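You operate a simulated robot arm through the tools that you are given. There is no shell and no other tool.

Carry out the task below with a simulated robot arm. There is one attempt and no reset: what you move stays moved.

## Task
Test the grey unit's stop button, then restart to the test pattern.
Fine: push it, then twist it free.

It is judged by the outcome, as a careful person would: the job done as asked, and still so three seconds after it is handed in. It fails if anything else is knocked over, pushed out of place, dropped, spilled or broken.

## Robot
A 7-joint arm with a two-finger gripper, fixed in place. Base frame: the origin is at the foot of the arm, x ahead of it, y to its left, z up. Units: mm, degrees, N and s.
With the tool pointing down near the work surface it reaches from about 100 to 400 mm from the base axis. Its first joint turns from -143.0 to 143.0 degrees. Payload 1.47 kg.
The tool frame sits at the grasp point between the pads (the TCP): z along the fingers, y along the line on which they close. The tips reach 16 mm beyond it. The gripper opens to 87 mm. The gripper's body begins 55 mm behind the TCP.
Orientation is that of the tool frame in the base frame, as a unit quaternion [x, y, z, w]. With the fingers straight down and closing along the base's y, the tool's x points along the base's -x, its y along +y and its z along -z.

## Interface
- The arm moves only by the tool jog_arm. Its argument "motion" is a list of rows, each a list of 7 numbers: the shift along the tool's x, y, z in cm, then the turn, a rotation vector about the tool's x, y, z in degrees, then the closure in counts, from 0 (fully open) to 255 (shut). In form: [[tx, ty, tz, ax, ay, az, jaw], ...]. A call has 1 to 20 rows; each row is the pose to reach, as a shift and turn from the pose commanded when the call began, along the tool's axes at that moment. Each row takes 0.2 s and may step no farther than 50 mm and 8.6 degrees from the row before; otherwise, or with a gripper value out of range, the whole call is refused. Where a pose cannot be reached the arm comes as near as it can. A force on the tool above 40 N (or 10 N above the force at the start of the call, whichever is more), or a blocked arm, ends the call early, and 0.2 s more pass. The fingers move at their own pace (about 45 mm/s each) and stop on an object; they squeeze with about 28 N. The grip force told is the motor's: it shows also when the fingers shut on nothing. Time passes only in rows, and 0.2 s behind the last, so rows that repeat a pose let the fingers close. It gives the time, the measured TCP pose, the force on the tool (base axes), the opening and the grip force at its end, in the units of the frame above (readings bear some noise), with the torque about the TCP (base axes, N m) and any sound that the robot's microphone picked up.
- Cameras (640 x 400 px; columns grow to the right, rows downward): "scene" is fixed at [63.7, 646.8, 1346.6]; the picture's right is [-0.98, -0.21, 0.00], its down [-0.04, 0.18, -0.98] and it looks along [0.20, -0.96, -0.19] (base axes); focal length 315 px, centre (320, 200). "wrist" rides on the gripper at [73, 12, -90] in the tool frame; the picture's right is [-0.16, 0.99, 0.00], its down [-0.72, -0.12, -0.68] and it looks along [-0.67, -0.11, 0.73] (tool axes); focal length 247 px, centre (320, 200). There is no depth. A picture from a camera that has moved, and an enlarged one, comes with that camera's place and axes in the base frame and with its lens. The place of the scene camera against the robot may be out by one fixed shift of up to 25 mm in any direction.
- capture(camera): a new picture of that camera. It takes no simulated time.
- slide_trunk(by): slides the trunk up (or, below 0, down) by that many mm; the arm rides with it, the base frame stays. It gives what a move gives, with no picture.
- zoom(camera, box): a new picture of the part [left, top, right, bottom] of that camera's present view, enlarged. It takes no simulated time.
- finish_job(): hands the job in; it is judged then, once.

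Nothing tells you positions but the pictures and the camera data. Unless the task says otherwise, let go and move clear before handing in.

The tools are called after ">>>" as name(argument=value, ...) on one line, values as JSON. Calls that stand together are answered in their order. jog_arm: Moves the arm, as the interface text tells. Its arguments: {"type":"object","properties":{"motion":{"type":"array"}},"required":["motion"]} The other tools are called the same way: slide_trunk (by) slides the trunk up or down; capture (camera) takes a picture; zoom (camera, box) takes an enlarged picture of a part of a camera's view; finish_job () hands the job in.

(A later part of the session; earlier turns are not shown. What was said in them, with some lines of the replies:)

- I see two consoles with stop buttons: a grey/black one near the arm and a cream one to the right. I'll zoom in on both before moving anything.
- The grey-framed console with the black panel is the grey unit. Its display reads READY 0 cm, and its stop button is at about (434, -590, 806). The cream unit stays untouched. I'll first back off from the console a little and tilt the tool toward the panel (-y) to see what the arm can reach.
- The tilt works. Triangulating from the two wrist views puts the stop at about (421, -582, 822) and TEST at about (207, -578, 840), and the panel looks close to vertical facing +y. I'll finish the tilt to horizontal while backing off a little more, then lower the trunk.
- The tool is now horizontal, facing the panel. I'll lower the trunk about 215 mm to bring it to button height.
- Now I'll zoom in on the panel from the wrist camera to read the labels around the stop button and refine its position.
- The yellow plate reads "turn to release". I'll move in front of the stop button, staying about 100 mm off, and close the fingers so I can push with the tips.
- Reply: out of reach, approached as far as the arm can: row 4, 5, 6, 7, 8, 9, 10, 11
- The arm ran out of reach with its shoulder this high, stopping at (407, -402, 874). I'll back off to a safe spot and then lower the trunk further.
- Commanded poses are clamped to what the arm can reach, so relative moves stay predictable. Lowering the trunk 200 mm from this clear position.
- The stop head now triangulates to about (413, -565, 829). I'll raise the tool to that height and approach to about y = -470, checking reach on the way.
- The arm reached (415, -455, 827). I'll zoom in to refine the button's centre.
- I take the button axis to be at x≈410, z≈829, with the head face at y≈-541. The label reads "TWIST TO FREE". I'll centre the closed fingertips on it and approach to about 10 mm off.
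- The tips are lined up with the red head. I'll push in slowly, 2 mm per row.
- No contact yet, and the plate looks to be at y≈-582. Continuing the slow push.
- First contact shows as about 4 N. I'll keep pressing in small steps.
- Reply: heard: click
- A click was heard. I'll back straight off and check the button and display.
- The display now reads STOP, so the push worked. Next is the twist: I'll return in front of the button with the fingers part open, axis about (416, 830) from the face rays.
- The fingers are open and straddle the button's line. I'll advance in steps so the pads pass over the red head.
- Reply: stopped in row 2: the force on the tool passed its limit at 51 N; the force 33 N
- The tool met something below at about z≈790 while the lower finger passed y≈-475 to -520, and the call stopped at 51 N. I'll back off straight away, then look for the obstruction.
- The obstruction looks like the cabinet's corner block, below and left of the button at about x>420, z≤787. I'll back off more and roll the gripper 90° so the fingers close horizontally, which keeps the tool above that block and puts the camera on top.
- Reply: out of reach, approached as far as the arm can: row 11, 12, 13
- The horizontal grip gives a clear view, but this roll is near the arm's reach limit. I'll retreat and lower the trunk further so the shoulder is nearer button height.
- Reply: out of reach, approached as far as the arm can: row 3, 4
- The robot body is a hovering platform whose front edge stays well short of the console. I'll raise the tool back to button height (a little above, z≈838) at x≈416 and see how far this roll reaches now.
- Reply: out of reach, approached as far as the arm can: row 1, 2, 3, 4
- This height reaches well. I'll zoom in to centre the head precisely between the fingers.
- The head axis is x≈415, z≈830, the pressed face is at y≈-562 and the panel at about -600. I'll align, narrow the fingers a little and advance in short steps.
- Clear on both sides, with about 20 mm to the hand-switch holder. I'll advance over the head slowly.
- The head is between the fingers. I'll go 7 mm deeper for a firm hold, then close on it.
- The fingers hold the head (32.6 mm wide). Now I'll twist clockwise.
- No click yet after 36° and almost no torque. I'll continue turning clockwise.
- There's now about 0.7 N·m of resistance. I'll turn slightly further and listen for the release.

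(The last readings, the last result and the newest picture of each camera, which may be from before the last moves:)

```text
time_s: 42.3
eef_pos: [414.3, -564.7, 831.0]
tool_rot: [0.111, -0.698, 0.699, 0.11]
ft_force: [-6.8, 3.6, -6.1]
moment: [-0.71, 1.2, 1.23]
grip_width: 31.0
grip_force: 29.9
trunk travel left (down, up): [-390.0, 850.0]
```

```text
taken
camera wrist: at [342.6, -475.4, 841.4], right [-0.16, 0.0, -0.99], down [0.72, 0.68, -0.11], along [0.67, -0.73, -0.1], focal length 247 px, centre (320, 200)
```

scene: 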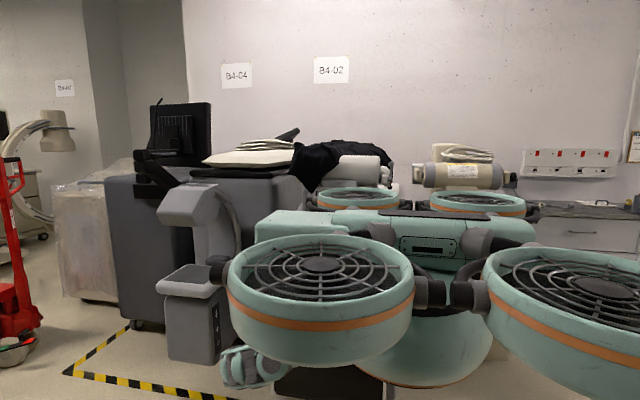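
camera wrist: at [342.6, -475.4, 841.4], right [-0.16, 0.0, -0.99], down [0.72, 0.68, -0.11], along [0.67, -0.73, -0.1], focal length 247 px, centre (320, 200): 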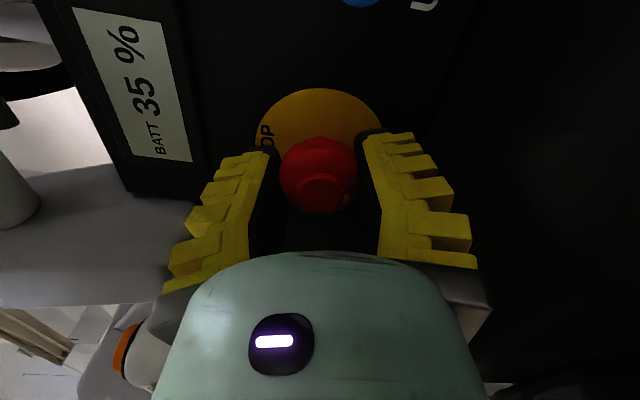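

Torque has risen to 1.2 N·m with no click, so it is against a stop. I'll ease back 12° to relieve it, let go, and check whether it has already popped out.

>>> jog_arm(motion=[[0, 0, 0, 0, 0, -6, 255], [0, 0, 0, 0, 0, -12, 255], [0, 0, 0, 0, 0, -12, 160], [0, 0, 0, 0, 0, -12, 108], [0, 0, 0, 0, 0, -12, 108]])

>>> capture(camera="wrist")

```text
time_s: 43.5
eef_pos: [416.6, -566.1, 831.3]
tool_rot: [0.182, -0.682, 0.684, 0.182]
ft_force: [0.4, 0.1, 0.9]
moment: [-0.02, -0.03, -0.01]
grip_width: 55.4
grip_force: 3.8
trunk travel left (down, up): [-390.0, 850.0]
```

```text
taken
camera wrist: at [348.0, -475.9, 858.1], right [-0.35, 0.0, -0.94], down [0.68, 0.68, -0.26], along [0.64, -0.73, -0.24], focal length 247 px, centre (320, 200)
```

wrist: 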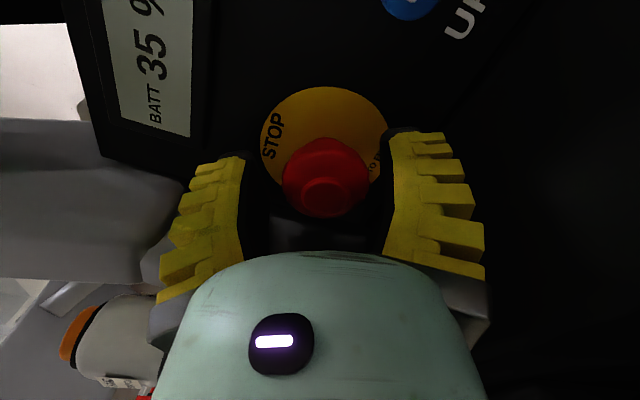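

I can't tell from this close, so I'll retreat with the fingers open and move to where the wrist camera can read the display.

>>> jog_arm(motion=[[0, 0, -2, 0, 0, 0, 108], [0, 0, -5, 0, 0, 0, 108], [0, 0, -9, 0, 0, 0, 108], [0, 0, -13, 0, 0, 0, 108], [0, 0, -16, 0, 0, 0, 108], [3.6, 1.9, -17, 0, 0, 0, 108], [7.2, 3.8, -17, 0, 0, 0, 108], [10.8, 5.7, -17, 0, 0, 0, 108], [14.4, 7.5, -17, 0, 0, 0, 108], [18, 9.4, -17, 0, 0, 0, 108], [21.7, 11.3, -17, 0, 0, 0, 108], [21.7, 11.3, -17, 0, 0, 0, 108]])

>>> capture(camera="wrist")

```text
time_s: 46.1
eef_pos: [167.9, -399.0, 842.3]
tool_rot: [0.183, -0.682, 0.685, 0.181]
ft_force: [0.4, 0.0, -0.3]
moment: [0.01, 0.02, -0.01]
grip_width: 55.3
grip_force: 3.5
out of reach, approached as far as the arm can: row 8, 9, 10
trunk travel left (down, up): [-390.0, 850.0]
```

```text
taken
camera wrist: at [100.2, -309.5, 867.1], right [-0.35, 0.0, -0.94], down [0.68, 0.68, -0.26], along [0.64, -0.73, -0.24], focal length 247 px, centre (320, 200)
```

wrist: 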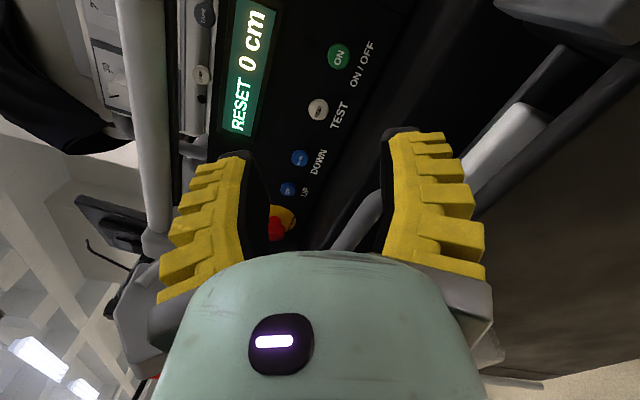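

The display now reads RESET 0 cm, so the stop is freed. I'll look closely at the panel before pressing anything.

>>> zoom(camera="wrist", box=[200, 0, 400, 150])

>>> zoom(camera="wrist", box=[240, 120, 340, 260])

>>> zoom(camera="wrist", box=[60, 0, 260, 150])

```text
2.67 times, centred on (300, 75) of wrist
camera zoom: at [100.2, -309.5, 867.1], right [-0.35, 0.0, -0.94], down [0.68, 0.68, -0.26], along [0.64, -0.73, -0.24], focal length 659 px, centre (373, 533)
```

zoom: 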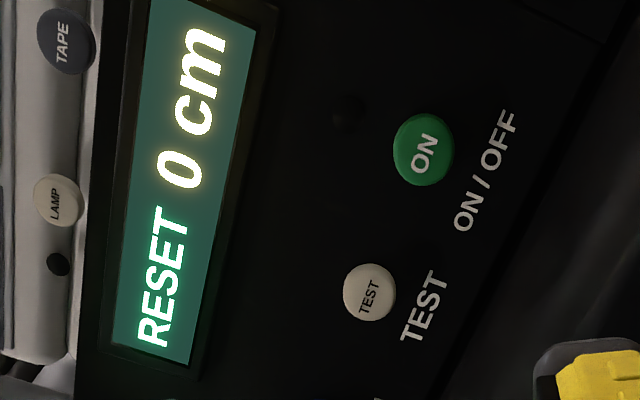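

```text
2.86 times, centred on (290, 190) of wrist
camera zoom: at [100.2, -309.5, 867.1], right [-0.35, 0.0, -0.94], down [0.68, 0.68, -0.26], along [0.64, -0.73, -0.24], focal length 706 px, centre (406, 229)
```

zoom: 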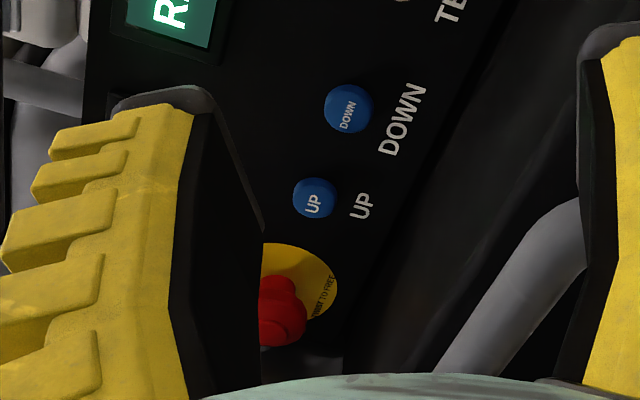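

```text
2.67 times, centred on (160, 75) of wrist
camera zoom: at [100.2, -309.5, 867.1], right [-0.35, 0.0, -0.94], down [0.68, 0.68, -0.26], along [0.64, -0.73, -0.24], focal length 659 px, centre (747, 533)
```

zoom: 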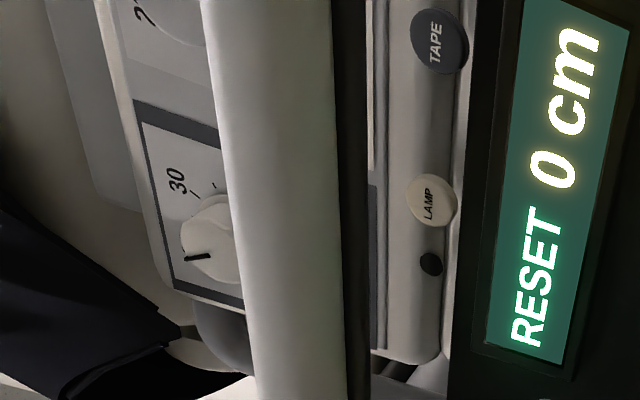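

The display asks for a reset and the green run lamp is off, so the restart is ON first, then TEST. I place ON at about (154, -585, 829) and TEST at about (211, -584, 829). I'll roll back to the low-profile orientation, shut the fingers and line up with ON.

>>> jog_arm(motion=[[0, 0, 0, 0, 0, -8, 255], [0, 0, 0, 0, 0, -16, 255], [0, 0, 0, 0, 0, -24, 255], [0, 0, 0, 0, 0, -32, 255], [0, 0, 0, 0, 0, -40, 255], [0, 0, 0, 0, 0, -48, 255], [0, 0, 0, 0, 0, -56, 255], [0, 0, 0, 0, 0, -60, 255], [0, 0, 0, 0, 0, -60, 255]])

>>> capture(camera="wrist")

```text
time_s: 48.1
eef_pos: [172.4, -399.0, 838.8]
tool_rot: [0.481, -0.517, 0.518, 0.483]
ft_force: [-0.3, -0.1, -0.1]
moment: [0.0, 0.0, -0.01]
grip_width: 0.0
grip_force: 28.3
out of reach, approached as far as the arm can: row 7, 8, 9
trunk travel left (down, up): [-390.0, 850.0]
```

```text
taken
camera wrist: at [156.3, -308.0, 910.1], right [-0.97, 0.0, -0.23], down [0.17, 0.68, -0.72], along [0.16, -0.73, -0.66], focal length 247 px, centre (320, 200)
```

wrist: 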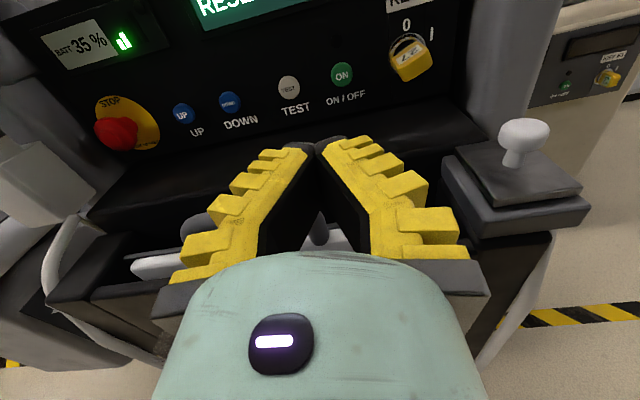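

There is a white knob on the right-hand block at about (51, -445, 807), and I must keep clear of it. ON re-triangulates to (153, -585, 829). I'll line up and approach to y≈-520.

>>> jog_arm(motion=[[-0.4, 1.0, 0, 0, 0, 0, 255], [-0.84, 1.98, 1, 0, 0, 0, 255], [-0.84, 1.98, 3, 0, 0, 0, 255], [-0.84, 1.98, 5, 0, 0, 0, 255], [-0.84, 1.98, 7, 0, 0, 0, 255], [-0.84, 1.98, 9, 0, 0, 0, 255], [-0.84, 1.98, 11, 0, 0, 0, 255], [-0.84, 1.98, 12, 0, 0, 0, 255], [-0.84, 1.98, 12, 0, 0, 0, 255]])

>>> capture(camera="wrist")

```text
time_s: 50.1
eef_pos: [155.4, -518.1, 829.2]
tool_rot: [0.482, -0.516, 0.52, 0.481]
ft_force: [0.5, 0.2, -0.5]
moment: [0.0, 0.01, 0.0]
grip_width: 0.0
grip_force: 27.7
trunk travel left (down, up): [-390.0, 850.0]
```

```text
taken
camera wrist: at [138.7, -428.4, 901.1], right [-0.97, 0.0, -0.23], down [0.17, 0.68, -0.72], along [0.16, -0.73, -0.66], focal length 247 px, centre (320, 200)
```

wrist: 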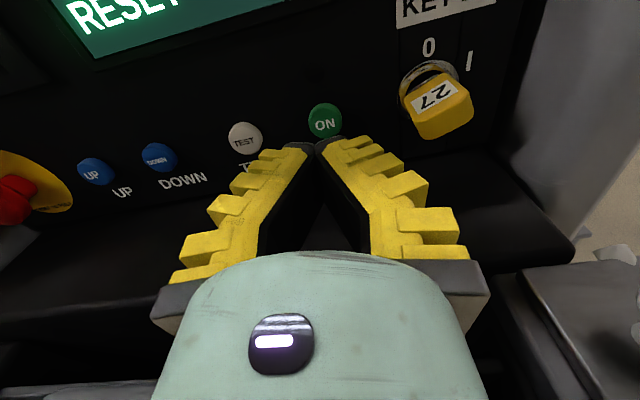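

Well aligned with ON. I'll approach and press in small steps.

>>> jog_arm(motion=[[0, 0.15, 1.0, 0, 0, 0, 255], [0, 0.15, 2.0, 0, 0, 0, 255], [0, 0.15, 3.0, 0, 0, 0, 255], [0, 0.15, 3.8, 0, 0, 0, 255], [0, 0.15, 4.2, 0, 0, 0, 255], [0, 0.15, 4.4, 0, 0, 0, 255], [0, 0.15, 4.6, 0, 0, 0, 255]])

>>> capture(camera="wrist")

```text
time_s: 51.7
eef_pos: [153.5, -564.4, 830.2]
tool_rot: [0.481, -0.516, 0.52, 0.482]
ft_force: [0.4, 0.5, -0.1]
moment: [-0.02, -0.01, 0.0]
grip_width: 0.0
grip_force: 28.0
trunk travel left (down, up): [-390.0, 850.0]
```

```text
taken
camera wrist: at [137.5, -474.8, 901.5], right [-0.97, 0.0, -0.23], down [0.17, 0.68, -0.72], along [0.16, -0.74, -0.66], focal length 247 px, centre (320, 200)
```

wrist: 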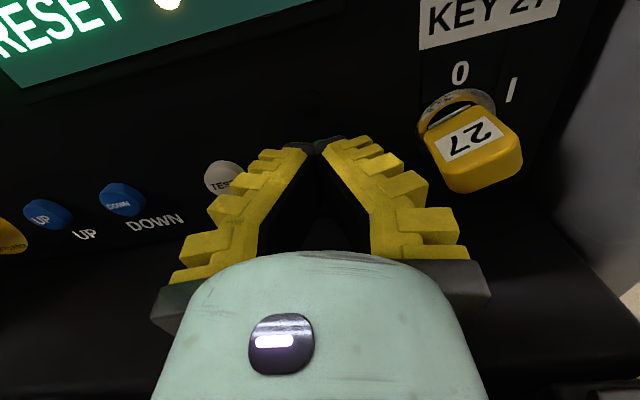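

>>> jog_arm(motion=[[0, 0, 0.1, 0, 0, 0, 255], [0, 0, 0.2, 0, 0, 0, 255], [0, 0, 0.3, 0, 0, 0, 255], [0, 0, 0.4, 0, 0, 0, 255], [0, 0, 0.5, 0, 0, 0, 255]])

```text
time_s: 52.9
eef_pos: [152.8, -566.0, 829.0]
tool_rot: [0.482, -0.517, 0.519, 0.481]
ft_force: [1.5, 16.6, 9.6]
moment: [1.57, 0.05, -0.26]
grip_width: 0.0
grip_force: 28.0
trunk travel left (down, up): [-390.0, 850.0]
```

About 17 N arrived with a moment that suggests contact away from the fingertips, and there was no click. I'll look before doing anything more.

>>> capture(camera="wrist")

>>> capture(camera="scene")

>>> zoom(camera="wrist", box=[180, 80, 560, 320])

```text
taken
camera wrist: at [136.8, -476.6, 900.0], right [-0.97, 0.0, -0.23], down [0.17, 0.68, -0.71], along [0.16, -0.73, -0.66], focal length 247 px, centre (320, 200)
```

wrist: 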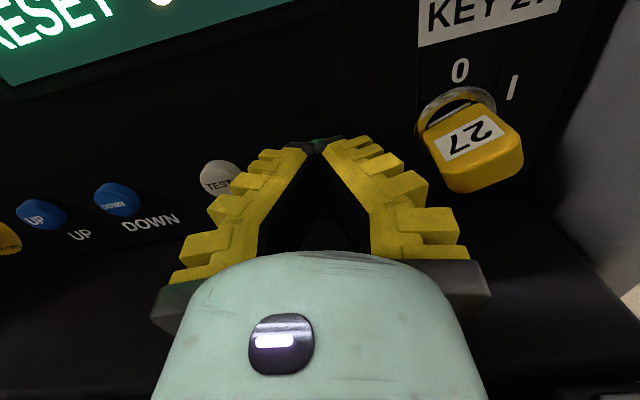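

```text
taken
```

scene: 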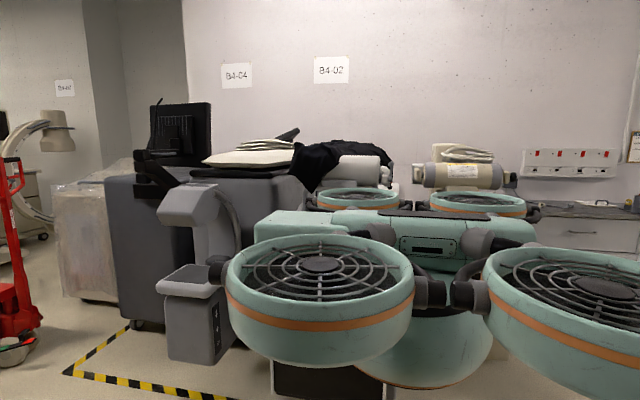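

```text
1.67 times, centred on (370, 200) of wrist
camera zoom: at [136.8, -476.6, 900.0], right [-0.97, 0.0, -0.23], down [0.17, 0.68, -0.71], along [0.16, -0.73, -0.66], focal length 412 px, centre (237, 200)
```

zoom: 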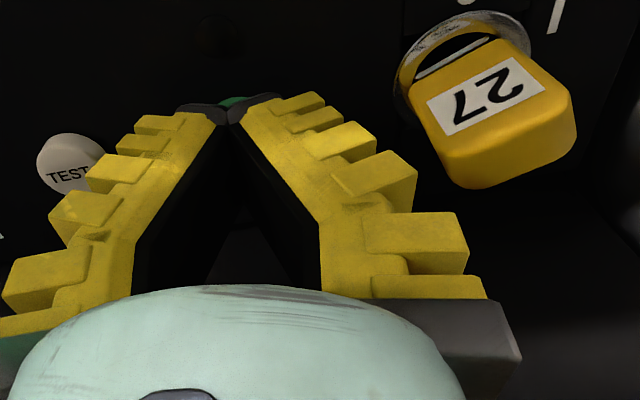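

The fingertips are at ON, but the contact sits well below and behind them: the underside of the hand is catching the shelf edge under the panel. I'll back off and pitch the tool about 15° nose-down so the hand rides higher.

>>> jog_arm(motion=[[0, 0, -1, 0, 0, 0, 255], [0, 0, -3, 0, 0, 0, 255], [0, 0, -5, 0, 0, 0, 255], [0.5, 0, -5.5, 0, -5, 0, 255], [0.8, 0, -5.5, 0, -10, 0, 255], [1.0, 0, -5.5, 0, -15, 0, 255], [1.0, 0, -5.5, 0, -15, 0, 255]])

>>> capture(camera="wrist")

```text
time_s: 54.5
eef_pos: [151.8, -513.6, 839.1]
tool_rot: [-0.546, 0.574, -0.452, -0.41]
ft_force: [0.0, 0.3, -0.1]
moment: [-0.01, 0.01, -0.01]
grip_width: 0.0
grip_force: 28.3
trunk travel left (down, up): [-390.0, 850.0]
```

```text
taken
camera wrist: at [134.4, -445.5, 932.0], right [-0.97, 0.04, -0.22], down [0.15, 0.84, -0.52], along [0.17, -0.54, -0.83], focal length 247 px, centre (320, 200)
```

wrist: 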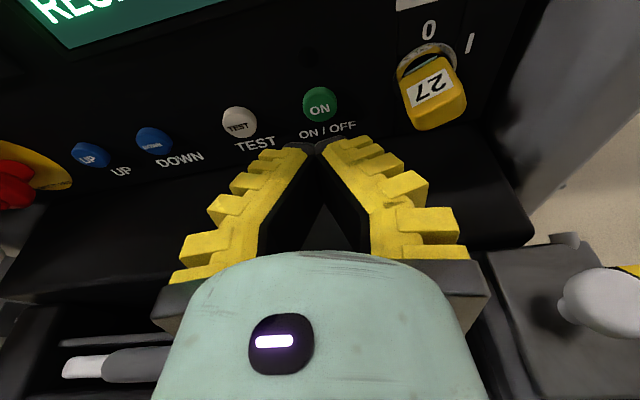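

Good clearance now. I'll approach ON along the panel normal with the nose-down tool.

>>> jog_arm(motion=[[0.15, 0, 1.2, 0, 0, 0, 255], [0.35, 0, 2.4, 0, 0, 0, 255], [0.55, 0, 3.6, 0, 0, 0, 255], [0.72, 0, 4.67, 0, 0, 0, 255], [0.72, 0, 4.67, 0, 0, 0, 255]])

>>> capture(camera="wrist")

```text
time_s: 55.7
eef_pos: [151.8, -559.8, 832.8]
tool_rot: [-0.545, 0.575, -0.452, -0.41]
ft_force: [-0.1, -0.2, 0.2]
moment: [-0.02, 0.04, 0.01]
grip_width: 0.0
grip_force: 27.9
trunk travel left (down, up): [-390.0, 850.0]
```

```text
taken
camera wrist: at [134.8, -492.1, 925.2], right [-0.97, 0.04, -0.22], down [0.15, 0.84, -0.52], along [0.17, -0.54, -0.83], focal length 247 px, centre (320, 200)
```

wrist: 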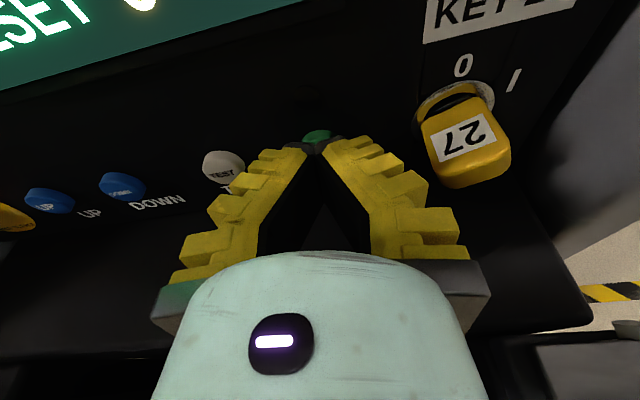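

Now I'll press in small steps straight into the panel.

>>> jog_arm(motion=[[0.051, 0, 0.193, 0, 0, 0, 255], [0.102, 0, 0.387, 0, 0, 0, 255], [0.154, 0, 0.58, 0, 0, 0, 255], [0.205, 0, 0.774, 0, 0, 0, 255], [0.23, 0, 0.87, 0, 0, 0, 255]])

```text
time_s: 56.9
eef_pos: [152.2, -569.0, 833.4]
tool_rot: [-0.544, 0.575, -0.451, -0.411]
ft_force: [1.0, 1.1, 0.2]
moment: [-0.01, 0.02, 0.0]
grip_width: 0.3
grip_force: 27.6
trunk travel left (down, up): [-390.0, 850.0]
```

>>> jog_arm(motion=[[0.026, 0, 0.097, 0, 0, 0, 255], [0.051, 0, 0.193, 0, 0, 0, 255], [0.077, 0, 0.29, 0, 0, 0, 255]])

>>> capture(camera="wrist")

```text
time_s: 57.7
eef_pos: [152.6, -572.9, 834.2]
tool_rot: [-0.545, 0.575, -0.452, -0.411]
ft_force: [-0.8, 1.6, -0.3]
moment: [0.0, 0.01, 0.01]
grip_width: 0.1
grip_force: 28.2
trunk travel left (down, up): [-390.0, 850.0]
heard: click
```

```text
taken
camera wrist: at [135.4, -503.5, 926.5], right [-0.97, 0.04, -0.22], down [0.15, 0.84, -0.52], along [0.17, -0.54, -0.83], focal length 247 px, centre (320, 200)
```

wrist: 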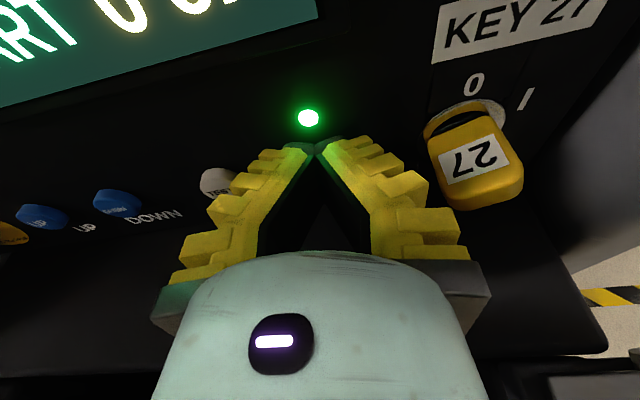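

A click was heard: the green lamp is on and the display now shows "...ART 0" (START). I'll back straight off and watch the display.

>>> jog_arm(motion=[[-0.26, 0, -0.97, 0, 0, 0, 255], [-0.64, 0, -2.4, 0, 0, 0, 255], [-1.28, 0, -4.84, 0, 0, 0, 255], [-1.9, 0, -7.2, 0, 0, 0, 255], [-1.9, 0, -9.2, 0, 0, 0, 255], [-1.9, 0, -11.2, 0, 0, 0, 255], [-1.9, 0, -11.2, 0, 0, 0, 255]])

>>> capture(camera="wrist")

```text
time_s: 59.3
eef_pos: [160.3, -462.0, 845.8]
tool_rot: [-0.548, 0.571, -0.461, -0.403]
ft_force: [-0.1, 0.3, 0.2]
moment: [0.03, 0.01, 0.0]
grip_width: 0.0
grip_force: 27.5
trunk travel left (down, up): [-390.0, 850.0]
```

```text
taken
camera wrist: at [139.8, -392.9, 937.3], right [-0.97, 0.02, -0.24], down [0.14, 0.84, -0.52], along [0.19, -0.54, -0.82], focal length 247 px, centre (320, 200)
```

wrist: 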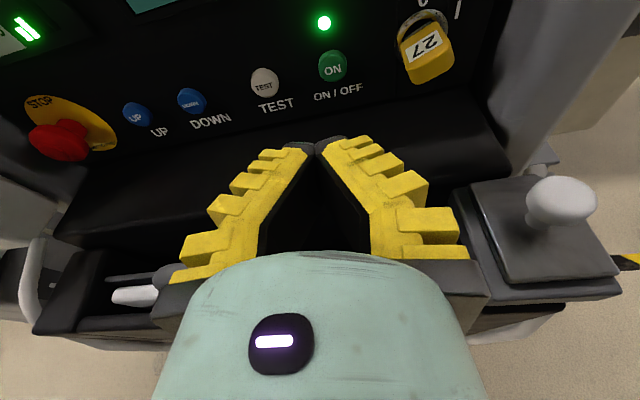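

I can't see the display from here, so I'll level the tool and back off a little to read it.

>>> jog_arm(motion=[[1.0, 0, -2, 0, 7, 0, 255], [2.0, 0, -4, 0, 14, 0, 255], [3.5, 0, -6, 0, 20, 0, 255], [3.5, 0, -6, 0, 20, 0, 255]])

>>> capture(camera="wrist")

```text
time_s: 60.3
eef_pos: [146.3, -409.6, 893.8]
tool_rot: [0.458, -0.495, 0.539, 0.505]
ft_force: [1.0, 0.1, -0.7]
moment: [0.05, 0.03, 0.02]
grip_width: 0.1
grip_force: 28.4
out of reach, approached as far as the arm can: row 3
trunk travel left (down, up): [-390.0, 850.0]
```

```text
taken
camera wrist: at [131.3, -314.4, 957.0], right [-0.97, -0.01, -0.23], down [0.17, 0.61, -0.77], along [0.15, -0.79, -0.59], focal length 247 px, centre (320, 200)
```

wrist: 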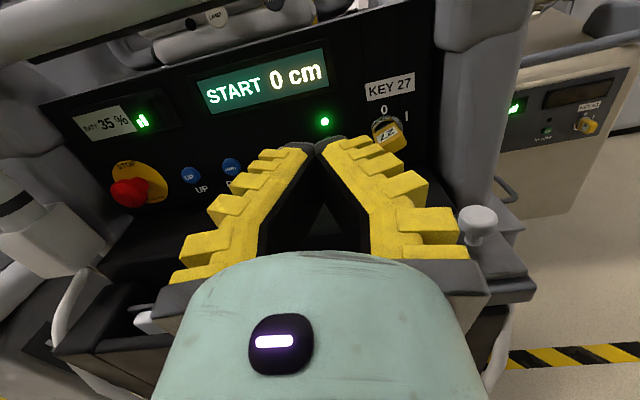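

The display shows START 0 cm, so it is still booting. I'll hold still for a few seconds and look again.

>>> jog_arm(motion=[[0, 0, 0, 0, 0, 0, 255], [0, 0, 0, 0, 0, 0, 255], [0, 0, 0, 0, 0, 0, 255], [0, 0, 0, 0, 0, 0, 255], [0, 0, 0, 0, 0, 0, 255], [0, 0, 0, 0, 0, 0, 255], [0, 0, 0, 0, 0, 0, 255], [0, 0, 0, 0, 0, 0, 255], [0, 0, 0, 0, 0, 0, 255], [0, 0, 0, 0, 0, 0, 255], [0, 0, 0, 0, 0, 0, 255], [0, 0, 0, 0, 0, 0, 255]])

>>> capture(camera="wrist")

```text
time_s: 62.9
eef_pos: [147.3, -410.7, 892.9]
tool_rot: [0.458, -0.495, 0.539, 0.504]
ft_force: [-0.1, -0.2, -1.0]
moment: [-0.02, 0.02, -0.01]
grip_width: 0.0
grip_force: 28.0
trunk travel left (down, up): [-390.0, 850.0]
```

```text
taken
camera wrist: at [131.9, -314.5, 957.2], right [-0.97, -0.02, -0.23], down [0.17, 0.61, -0.77], along [0.15, -0.79, -0.59], focal length 247 px, centre (320, 200)
```

wrist: 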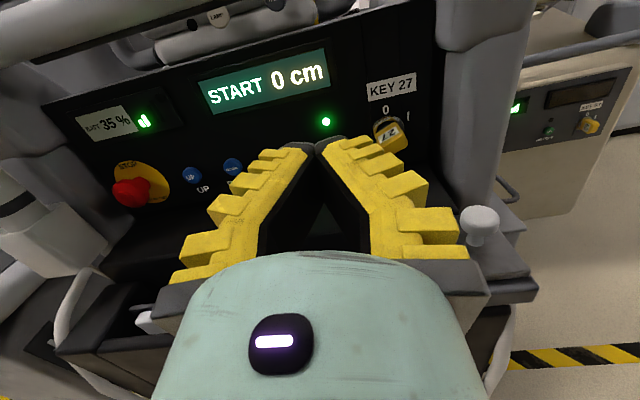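

>>> jog_arm(motion=[[0, 0, 0, 0, 0, 0, 255], [0, 0, 0, 0, 0, 0, 255], [0, 0, 0, 0, 0, 0, 255], [0, 0, 0, 0, 0, 0, 255], [0, 0, 0, 0, 0, 0, 255], [0, 0, 0, 0, 0, 0, 255], [0, 0, 0, 0, 0, 0, 255], [0, 0, 0, 0, 0, 0, 255], [0, 0, 0, 0, 0, 0, 255], [0, 0, 0, 0, 0, 0, 255], [0, 0, 0, 0, 0, 0, 255], [0, 0, 0, 0, 0, 0, 255], [0, 0, 0, 0, 0, 0, 255], [0, 0, 0, 0, 0, 0, 255], [0, 0, 0, 0, 0, 0, 255], [0, 0, 0, 0, 0, 0, 255], [0, 0, 0, 0, 0, 0, 255], [0, 0, 0, 0, 0, 0, 255], [0, 0, 0, 0, 0, 0, 255], [0, 0, 0, 0, 0, 0, 255]])

>>> zoom(camera="wrist", box=[60, 20, 440, 230])

```text
time_s: 67.1
eef_pos: [148.2, -410.5, 893.5]
tool_rot: [0.459, -0.494, 0.54, 0.503]
ft_force: [0.3, 0.4, -0.7]
moment: [0.01, 0.0, -0.02]
grip_width: 0.0
grip_force: 28.0
trunk travel left (down, up): [-390.0, 850.0]
```

```text
1.68 times, centred on (250, 125) of wrist
camera zoom: at [131.9, -314.5, 957.2], right [-0.97, -0.02, -0.23], down [0.17, 0.61, -0.77], along [0.15, -0.79, -0.59], focal length 416 px, centre (438, 326)
```

zoom: 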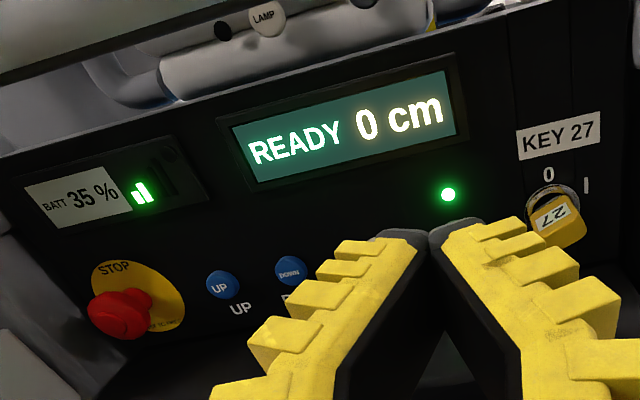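

READY is back with the green lamp on. Next is TEST at about (211, -584, 829). I'll move in front of it with the same nose-down tool.

>>> jog_arm(motion=[[-1.0, -1.5, 1.0, 0, -5, 0, 255], [-2.4, -3.0, 3.0, 0, -10, 0, 255], [-4.0, -4.5, 5.0, 0, -15, 0, 255], [-5.5, -5.79, 7.0, 0, -20, 0, 255], [-6.79, -5.79, 9.0, 0, -20, 0, 255], [-6.79, -5.79, 9.9, 0, -20, 0, 255], [-6.79, -5.79, 9.9, 0, -20, 0, 255]])

>>> capture(camera="wrist")

```text
time_s: 68.7
eef_pos: [208.8, -515.9, 840.2]
tool_rot: [-0.545, 0.575, -0.452, -0.41]
ft_force: [0.1, -0.8, 0.0]
moment: [0.0, 0.0, 0.0]
grip_width: 0.0
grip_force: 28.0
out of reach, approached as far as the arm can: row 1
trunk travel left (down, up): [-390.0, 850.0]
```

```text
taken
camera wrist: at [190.7, -448.1, 931.4], right [-0.97, 0.04, -0.22], down [0.15, 0.84, -0.52], along [0.17, -0.54, -0.83], focal length 247 px, centre (320, 200)
```

wrist: 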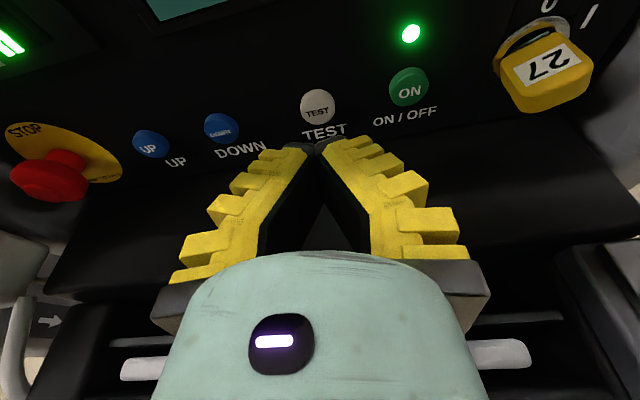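

Lined up with TEST. Approaching, then pressing in small steps as with ON.

>>> jog_arm(motion=[[0.15, -0.05, 1.2, 0, 0, 0, 255], [0.3, -0.05, 2.4, 0, 0, 0, 255], [0.45, -0.05, 3.6, 0, 0, 0, 255], [0.58, -0.05, 4.45, 0, 0, 0, 255], [0.68, -0.05, 4.83, 0, 0, 0, 255], [0.78, -0.05, 5.22, 0, 0, 0, 255], [0.78, -0.05, 5.22, 0, 0, 0, 255]])

>>> capture(camera="wrist")

```text
time_s: 70.3
eef_pos: [211.6, -568.5, 831.7]
tool_rot: [-0.545, 0.575, -0.452, -0.41]
ft_force: [0.4, 1.6, -0.7]
moment: [-0.01, 0.0, 0.03]
grip_width: 0.0
grip_force: 28.3
trunk travel left (down, up): [-390.0, 850.0]
```

```text
taken
camera wrist: at [194.2, -500.0, 924.7], right [-0.97, 0.04, -0.22], down [0.15, 0.84, -0.52], along [0.17, -0.54, -0.83], focal length 247 px, centre (320, 200)
```

wrist: 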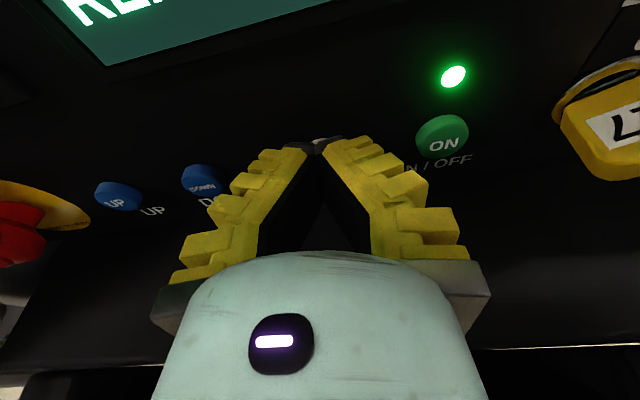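

>>> jog_arm(motion=[[0.026, 0, 0.097, 0, 0, 0, 255], [0.051, 0, 0.193, 0, 0, 0, 255], [0.077, 0, 0.29, 0, 0, 0, 255]])

>>> capture(camera="wrist")

```text
time_s: 71.1
eef_pos: [209.9, -569.8, 833.6]
tool_rot: [-0.545, 0.575, -0.452, -0.41]
ft_force: [0.2, 1.2, 0.1]
moment: [0.0, -0.01, -0.04]
grip_width: 0.0
grip_force: 27.9
trunk travel left (down, up): [-390.0, 850.0]
```

```text
taken
camera wrist: at [193.2, -502.5, 925.4], right [-0.97, 0.04, -0.22], down [0.15, 0.84, -0.52], along [0.17, -0.54, -0.83], focal length 247 px, centre (320, 200)
```

wrist: 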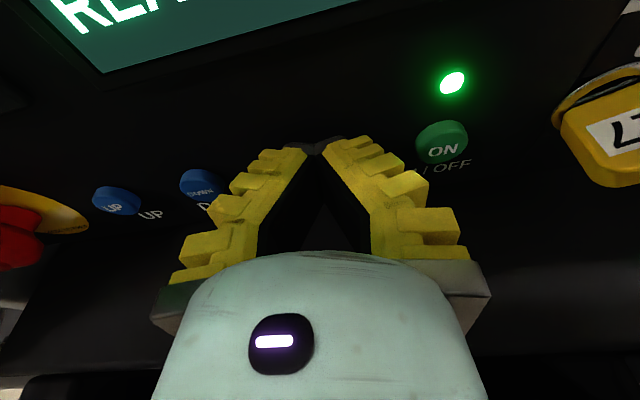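

Not clicked yet. A few more small steps.

>>> jog_arm(motion=[[0.026, 0, 0.097, 0, 0, 0, 255], [0.051, 0, 0.193, 0, 0, 0, 255], [0.077, 0, 0.29, 0, 0, 0, 255]])

>>> capture(camera="wrist")

```text
time_s: 71.9
eef_pos: [210.4, -573.5, 833.7]
tool_rot: [-0.544, 0.576, -0.451, -0.411]
ft_force: [-1.0, 4.7, 0.5]
moment: [-0.04, -0.02, -0.07]
grip_width: 0.0
grip_force: 28.0
trunk travel left (down, up): [-390.0, 850.0]
heard: click
```

```text
taken
camera wrist: at [193.4, -505.7, 925.4], right [-0.97, 0.04, -0.22], down [0.15, 0.84, -0.52], along [0.17, -0.54, -0.83], focal length 247 px, centre (320, 200)
```

wrist: 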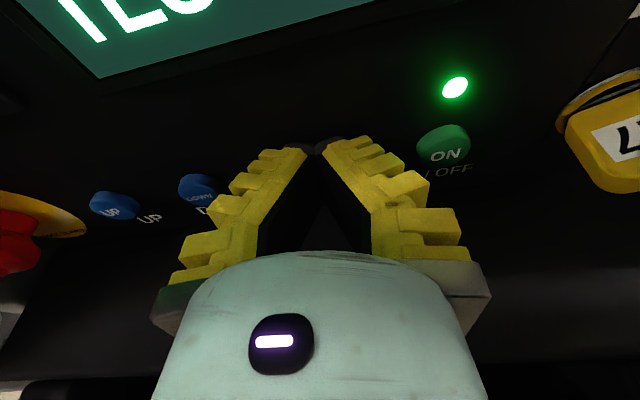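

A click was heard and the display has changed to "TES…". I'll back straight off, then level up to read it in full.

>>> jog_arm(motion=[[-0.26, 0, -0.97, 0, 0, 0, 255], [-0.64, 0, -2.4, 0, 0, 0, 255], [-1.28, 0, -4.84, 0, 0, 0, 255], [-1.6, 0, -7.2, 0, 0, 0, 255], [-1.6, 0, -9.2, 0, 0, 0, 255], [-1.2, 0, -11.2, 0, 7, 0, 255], [-0.2, 0, -13.2, 0, 14, 0, 255], [0.8, 0, -15.2, 0, 20, 0, 255], [1.8, 0, -16.5, 0, 20, 0, 255], [1.8, 0, -16.5, 0, 20, 0, 255]])

>>> capture(camera="wrist")

```text
time_s: 74.1
eef_pos: [208.1, -428.5, 879.7]
tool_rot: [0.458, -0.495, 0.539, 0.505]
ft_force: [-0.7, -0.5, 0.0]
moment: [0.0, 0.04, -0.02]
grip_width: 0.1
grip_force: 27.8
out of reach, approached as far as the arm can: row 9, 10
trunk travel left (down, up): [-390.0, 850.0]
```

```text
taken
camera wrist: at [192.6, -332.3, 943.1], right [-0.97, -0.02, -0.23], down [0.17, 0.61, -0.77], along [0.15, -0.79, -0.59], focal length 247 px, centre (320, 200)
```

wrist: 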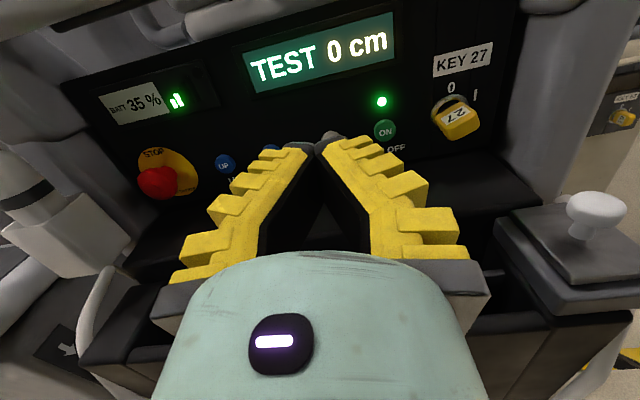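

The display reads TEST 0 cm with the green lamp on. I'll check that it holds, and look at the bluish screen on top of the console for the test pattern itself.

>>> zoom(camera="wrist", box=[40, 0, 540, 220])

>>> jog_arm(motion=[[2, 0, -1, 0, 0, 0, 255], [4, 0, -2, 0, 0, 0, 255], [6, 0, -3, 0, 0, 0, 255], [8, 0, -4, 0, 0, 0, 255], [8, 0, -4, 0, 0, 0, 255]])

>>> capture(camera="wrist")

```text
1.28 times, centred on (290, 110) of wrist
camera zoom: at [192.6, -332.3, 943.1], right [-0.97, -0.02, -0.23], down [0.17, 0.61, -0.77], along [0.15, -0.79, -0.59], focal length 316 px, centre (358, 315)
```

zoom: 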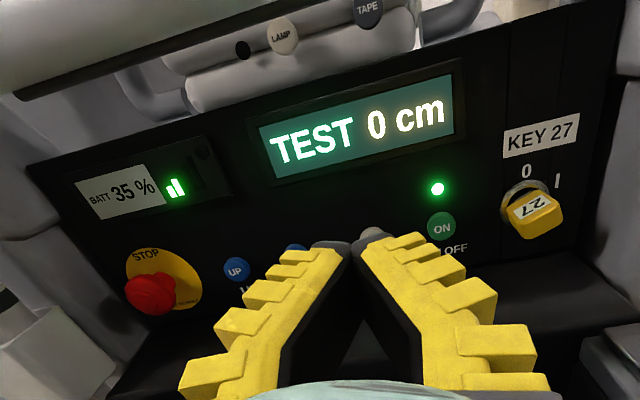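

```text
time_s: 75.3
eef_pos: [182.0, -442.6, 914.5]
tool_rot: [0.452, -0.5, 0.538, 0.507]
ft_force: [-0.1, -0.1, -0.6]
moment: [-0.01, -0.01, 0.02]
grip_width: 0.0
grip_force: 28.2
out of reach, approached as far as the arm can: row 1, 2, 3, 4, 5
trunk travel left (down, up): [-390.0, 850.0]
```

```text
taken
camera wrist: at [167.1, -347.0, 978.4], right [-0.97, 0.0, -0.23], down [0.19, 0.61, -0.77], along [0.14, -0.79, -0.59], focal length 247 px, centre (320, 200)
```

wrist: 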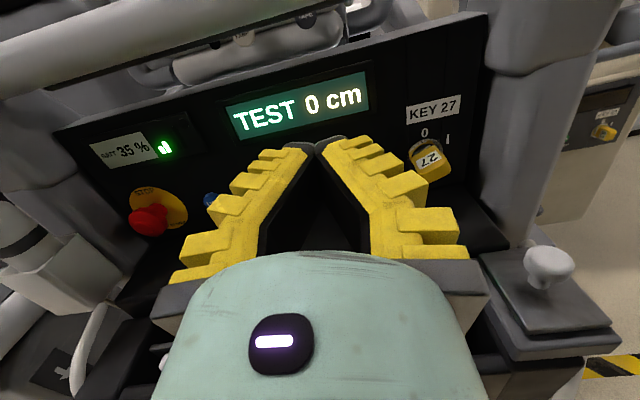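

TEST holds. I'll back away from the console and raise the trunk for a clear overall look at the console's top screen.

>>> jog_arm(motion=[[0, 0, -2.5, 0, 0, 0, 255], [0, 0, -5, 0, 0, 0, 255], [0, 0, -7.5, 0, 0, 0, 255], [0, 0, -10, 0, 0, 0, 255], [0, 0, -10, 0, 0, 0, 255]])

>>> slide_trunk(by=330)

>>> capture(camera="wrist")

>>> capture(camera="scene")

```text
time_s: 76.5
eef_pos: [166.3, -412.3, 884.7]
tool_rot: [0.459, -0.495, 0.539, 0.504]
ft_force: [-0.7, -1.1, 0.4]
moment: [0.01, 0.01, 0.02]
grip_width: 0.1
grip_force: 28.3
out of reach, approached as far as the arm can: row 1, 2, 3, 4, 5
trunk travel left (down, up): [-390.0, 850.0]
```

```text
time_s: 79.8
eef_pos: [167.1, -412.5, 1214.0]
tool_rot: [0.458, -0.494, 0.54, 0.504]
ft_force: [0.5, 0.5, -0.3]
moment: [-0.01, 0.0, 0.0]
grip_width: 0.0
grip_force: 27.6
trunk travel left (down, up): [-720.0, 520.0]
```

```text
taken
camera wrist: at [151.3, -316.8, 1278.2], right [-0.97, -0.02, -0.23], down [0.17, 0.61, -0.77], along [0.15, -0.79, -0.59], focal length 247 px, centre (320, 200)
```

wrist: 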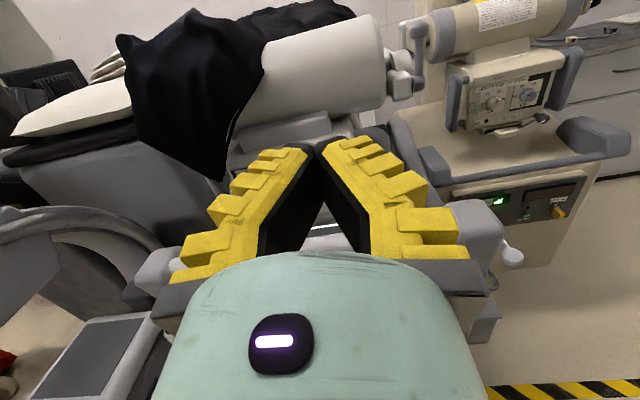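

```text
taken
```

scene: 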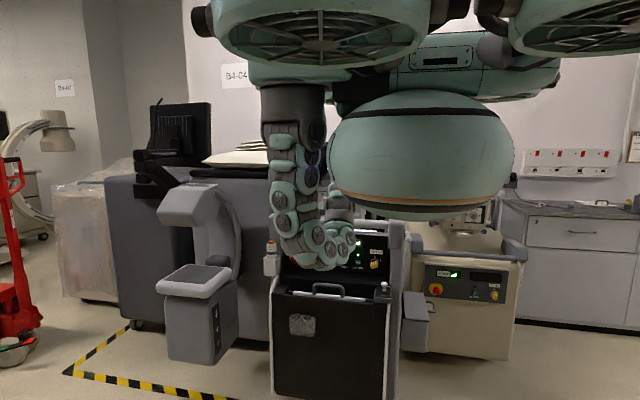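

I'll tip the tool down about 30° so the camera can see the console top past the fingers.

>>> jog_arm(motion=[[0, 0, -1, 0, -7.5, 0, 255], [0, 0, -2, 0, -15, 0, 255], [0, 0, -2, 0, -22.5, 0, 255], [0, 0, -2, 0, -30, 0, 255], [0, 0, -2, 0, -30, 0, 255]])

>>> capture(camera="wrist")

```text
time_s: 81.2
eef_pos: [157.6, -413.7, 1164.9]
tool_rot: [-0.582, 0.619, -0.421, -0.319]
ft_force: [-0.1, -0.6, 0.0]
moment: [-0.02, 0.01, -0.01]
grip_width: 0.0
grip_force: 28.4
out of reach, approached as far as the arm can: row 1, 2, 3, 4, 5
trunk travel left (down, up): [-720.0, 520.0]
stopped in row 5: the arm was blocked; the commanded pose is now the measured one
```

```text
taken
camera wrist: at [129.1, -367.1, 1267.5], right [-0.96, 0.04, -0.29], down [0.14, 0.94, -0.32], along [0.26, -0.35, -0.9], focal length 247 px, centre (320, 200)
```

wrist: 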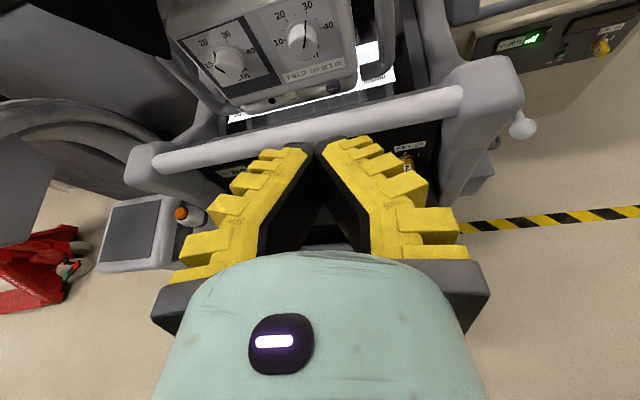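

The arm was blocked, most likely near its own limits, as no force registered on the tool. I'll check the bright screen visible on top of the console.

>>> zoom(camera="wrist", box=[160, 0, 520, 220])

>>> zoom(camera="scene", box=[260, 200, 420, 300])

```text
1.78 times, centred on (340, 110) of wrist
camera zoom: at [129.1, -367.1, 1267.5], right [-0.96, 0.04, -0.29], down [0.14, 0.94, -0.32], along [0.26, -0.35, -0.9], focal length 439 px, centre (284, 360)
```

zoom: 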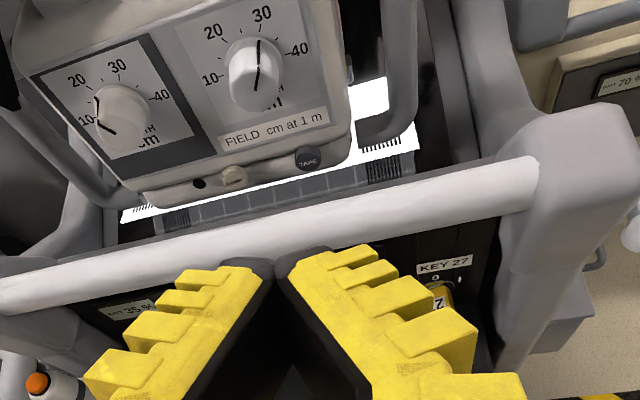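

```text
4.00 times, centred on (340, 250) of scene
camera zoom: at [63.7, 646.8, 1346.6], right [-0.98, -0.21, 0.0], down [-0.04, 0.18, -0.98], along [0.2, -0.96, -0.19], focal length 1258 px, centre (240, 0)
```

zoom: 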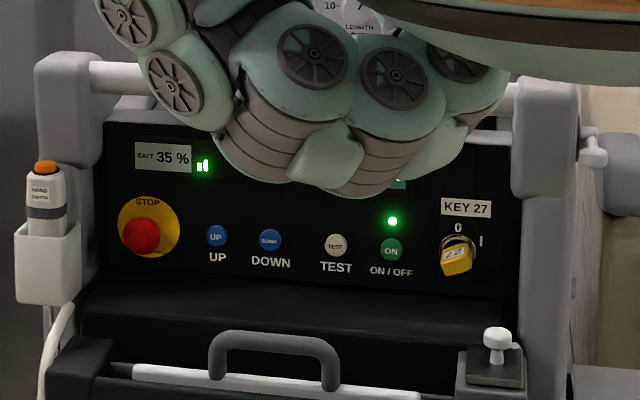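

The top screen now shows the test pattern (grey steps and line-pair bars). In the scene view the stop button is out, the lamp is on, and the hand switch, knob and console are where they started. I'll ease the arm back clear and make a last check.

>>> jog_arm(motion=[[0, 0, -1.5, 0, 5, 0, 255], [0, 0, -3, 0, 10, 0, 255], [0, 0, -4.5, 0, 15, 0, 255], [0, 0, -4.5, 0, 15, 0, 255]])

>>> capture(camera="wrist")

>>> capture(camera="scene")

```text
time_s: 82.2
eef_pos: [121.6, -379.3, 1160.4]
tool_rot: [-0.528, 0.57, -0.492, -0.393]
ft_force: [0.2, -0.8, -0.1]
moment: [-0.01, 0.01, 0.0]
grip_width: 0.0
grip_force: 28.3
out of reach, approached as far as the arm can: row 1, 2, 3, 4
trunk travel left (down, up): [-720.0, 520.0]
```

```text
taken
camera wrist: at [94.1, -308.4, 1247.5], right [-0.96, -0.01, -0.3], down [0.16, 0.82, -0.54], along [0.25, -0.57, -0.79], focal length 247 px, centre (320, 200)
```

wrist: 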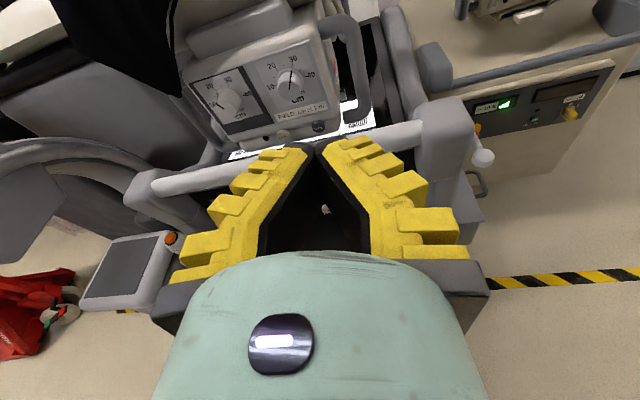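

```text
taken
```

scene: 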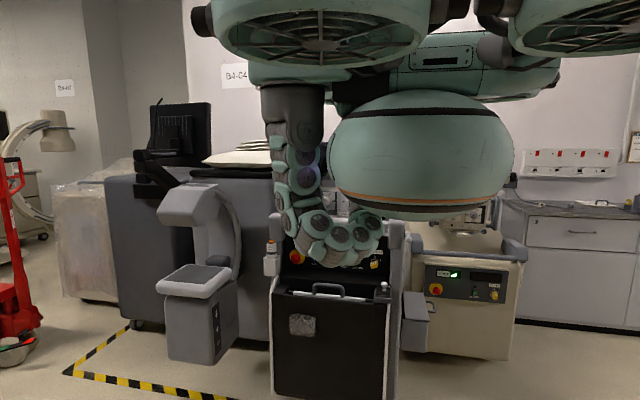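

The arm is clear of the console and nothing is in contact. The stop button has been pushed and twisted free, the unit was restarted to READY, and TEST now shows with the pattern on the top screen. I'm handing the job in.

>>> finish_job()

```text
The job is handed in.
```

The grey unit's stop button works, and the unit has been restarted to its test pattern.

- **Stop test:** I pushed the button until it clicked and the display changed to STOP. A clockwise twist freed it, and the display changed to RESET.
- **Restart:** I pressed ON. The green lamp lit, and the display went from START to READY.
- **Test pattern:** I pressed TEST. The display then read TEST 0 cm, and the screen on top of the console showed grey steps and line bars.

**Contacts:** The hand touched the console twice, most likely on the shelf edge below the panel. The first contact, at 51 N, stopped the move; the second was about 17 N. In the pictures afterwards, the console, hand switch, key and knob were all where they started. The arm was also blocked once as it moved away at the end. No force registered on the tool, so I took that to be the arm's own limits.

I handed the job in with the arm clear of the console.
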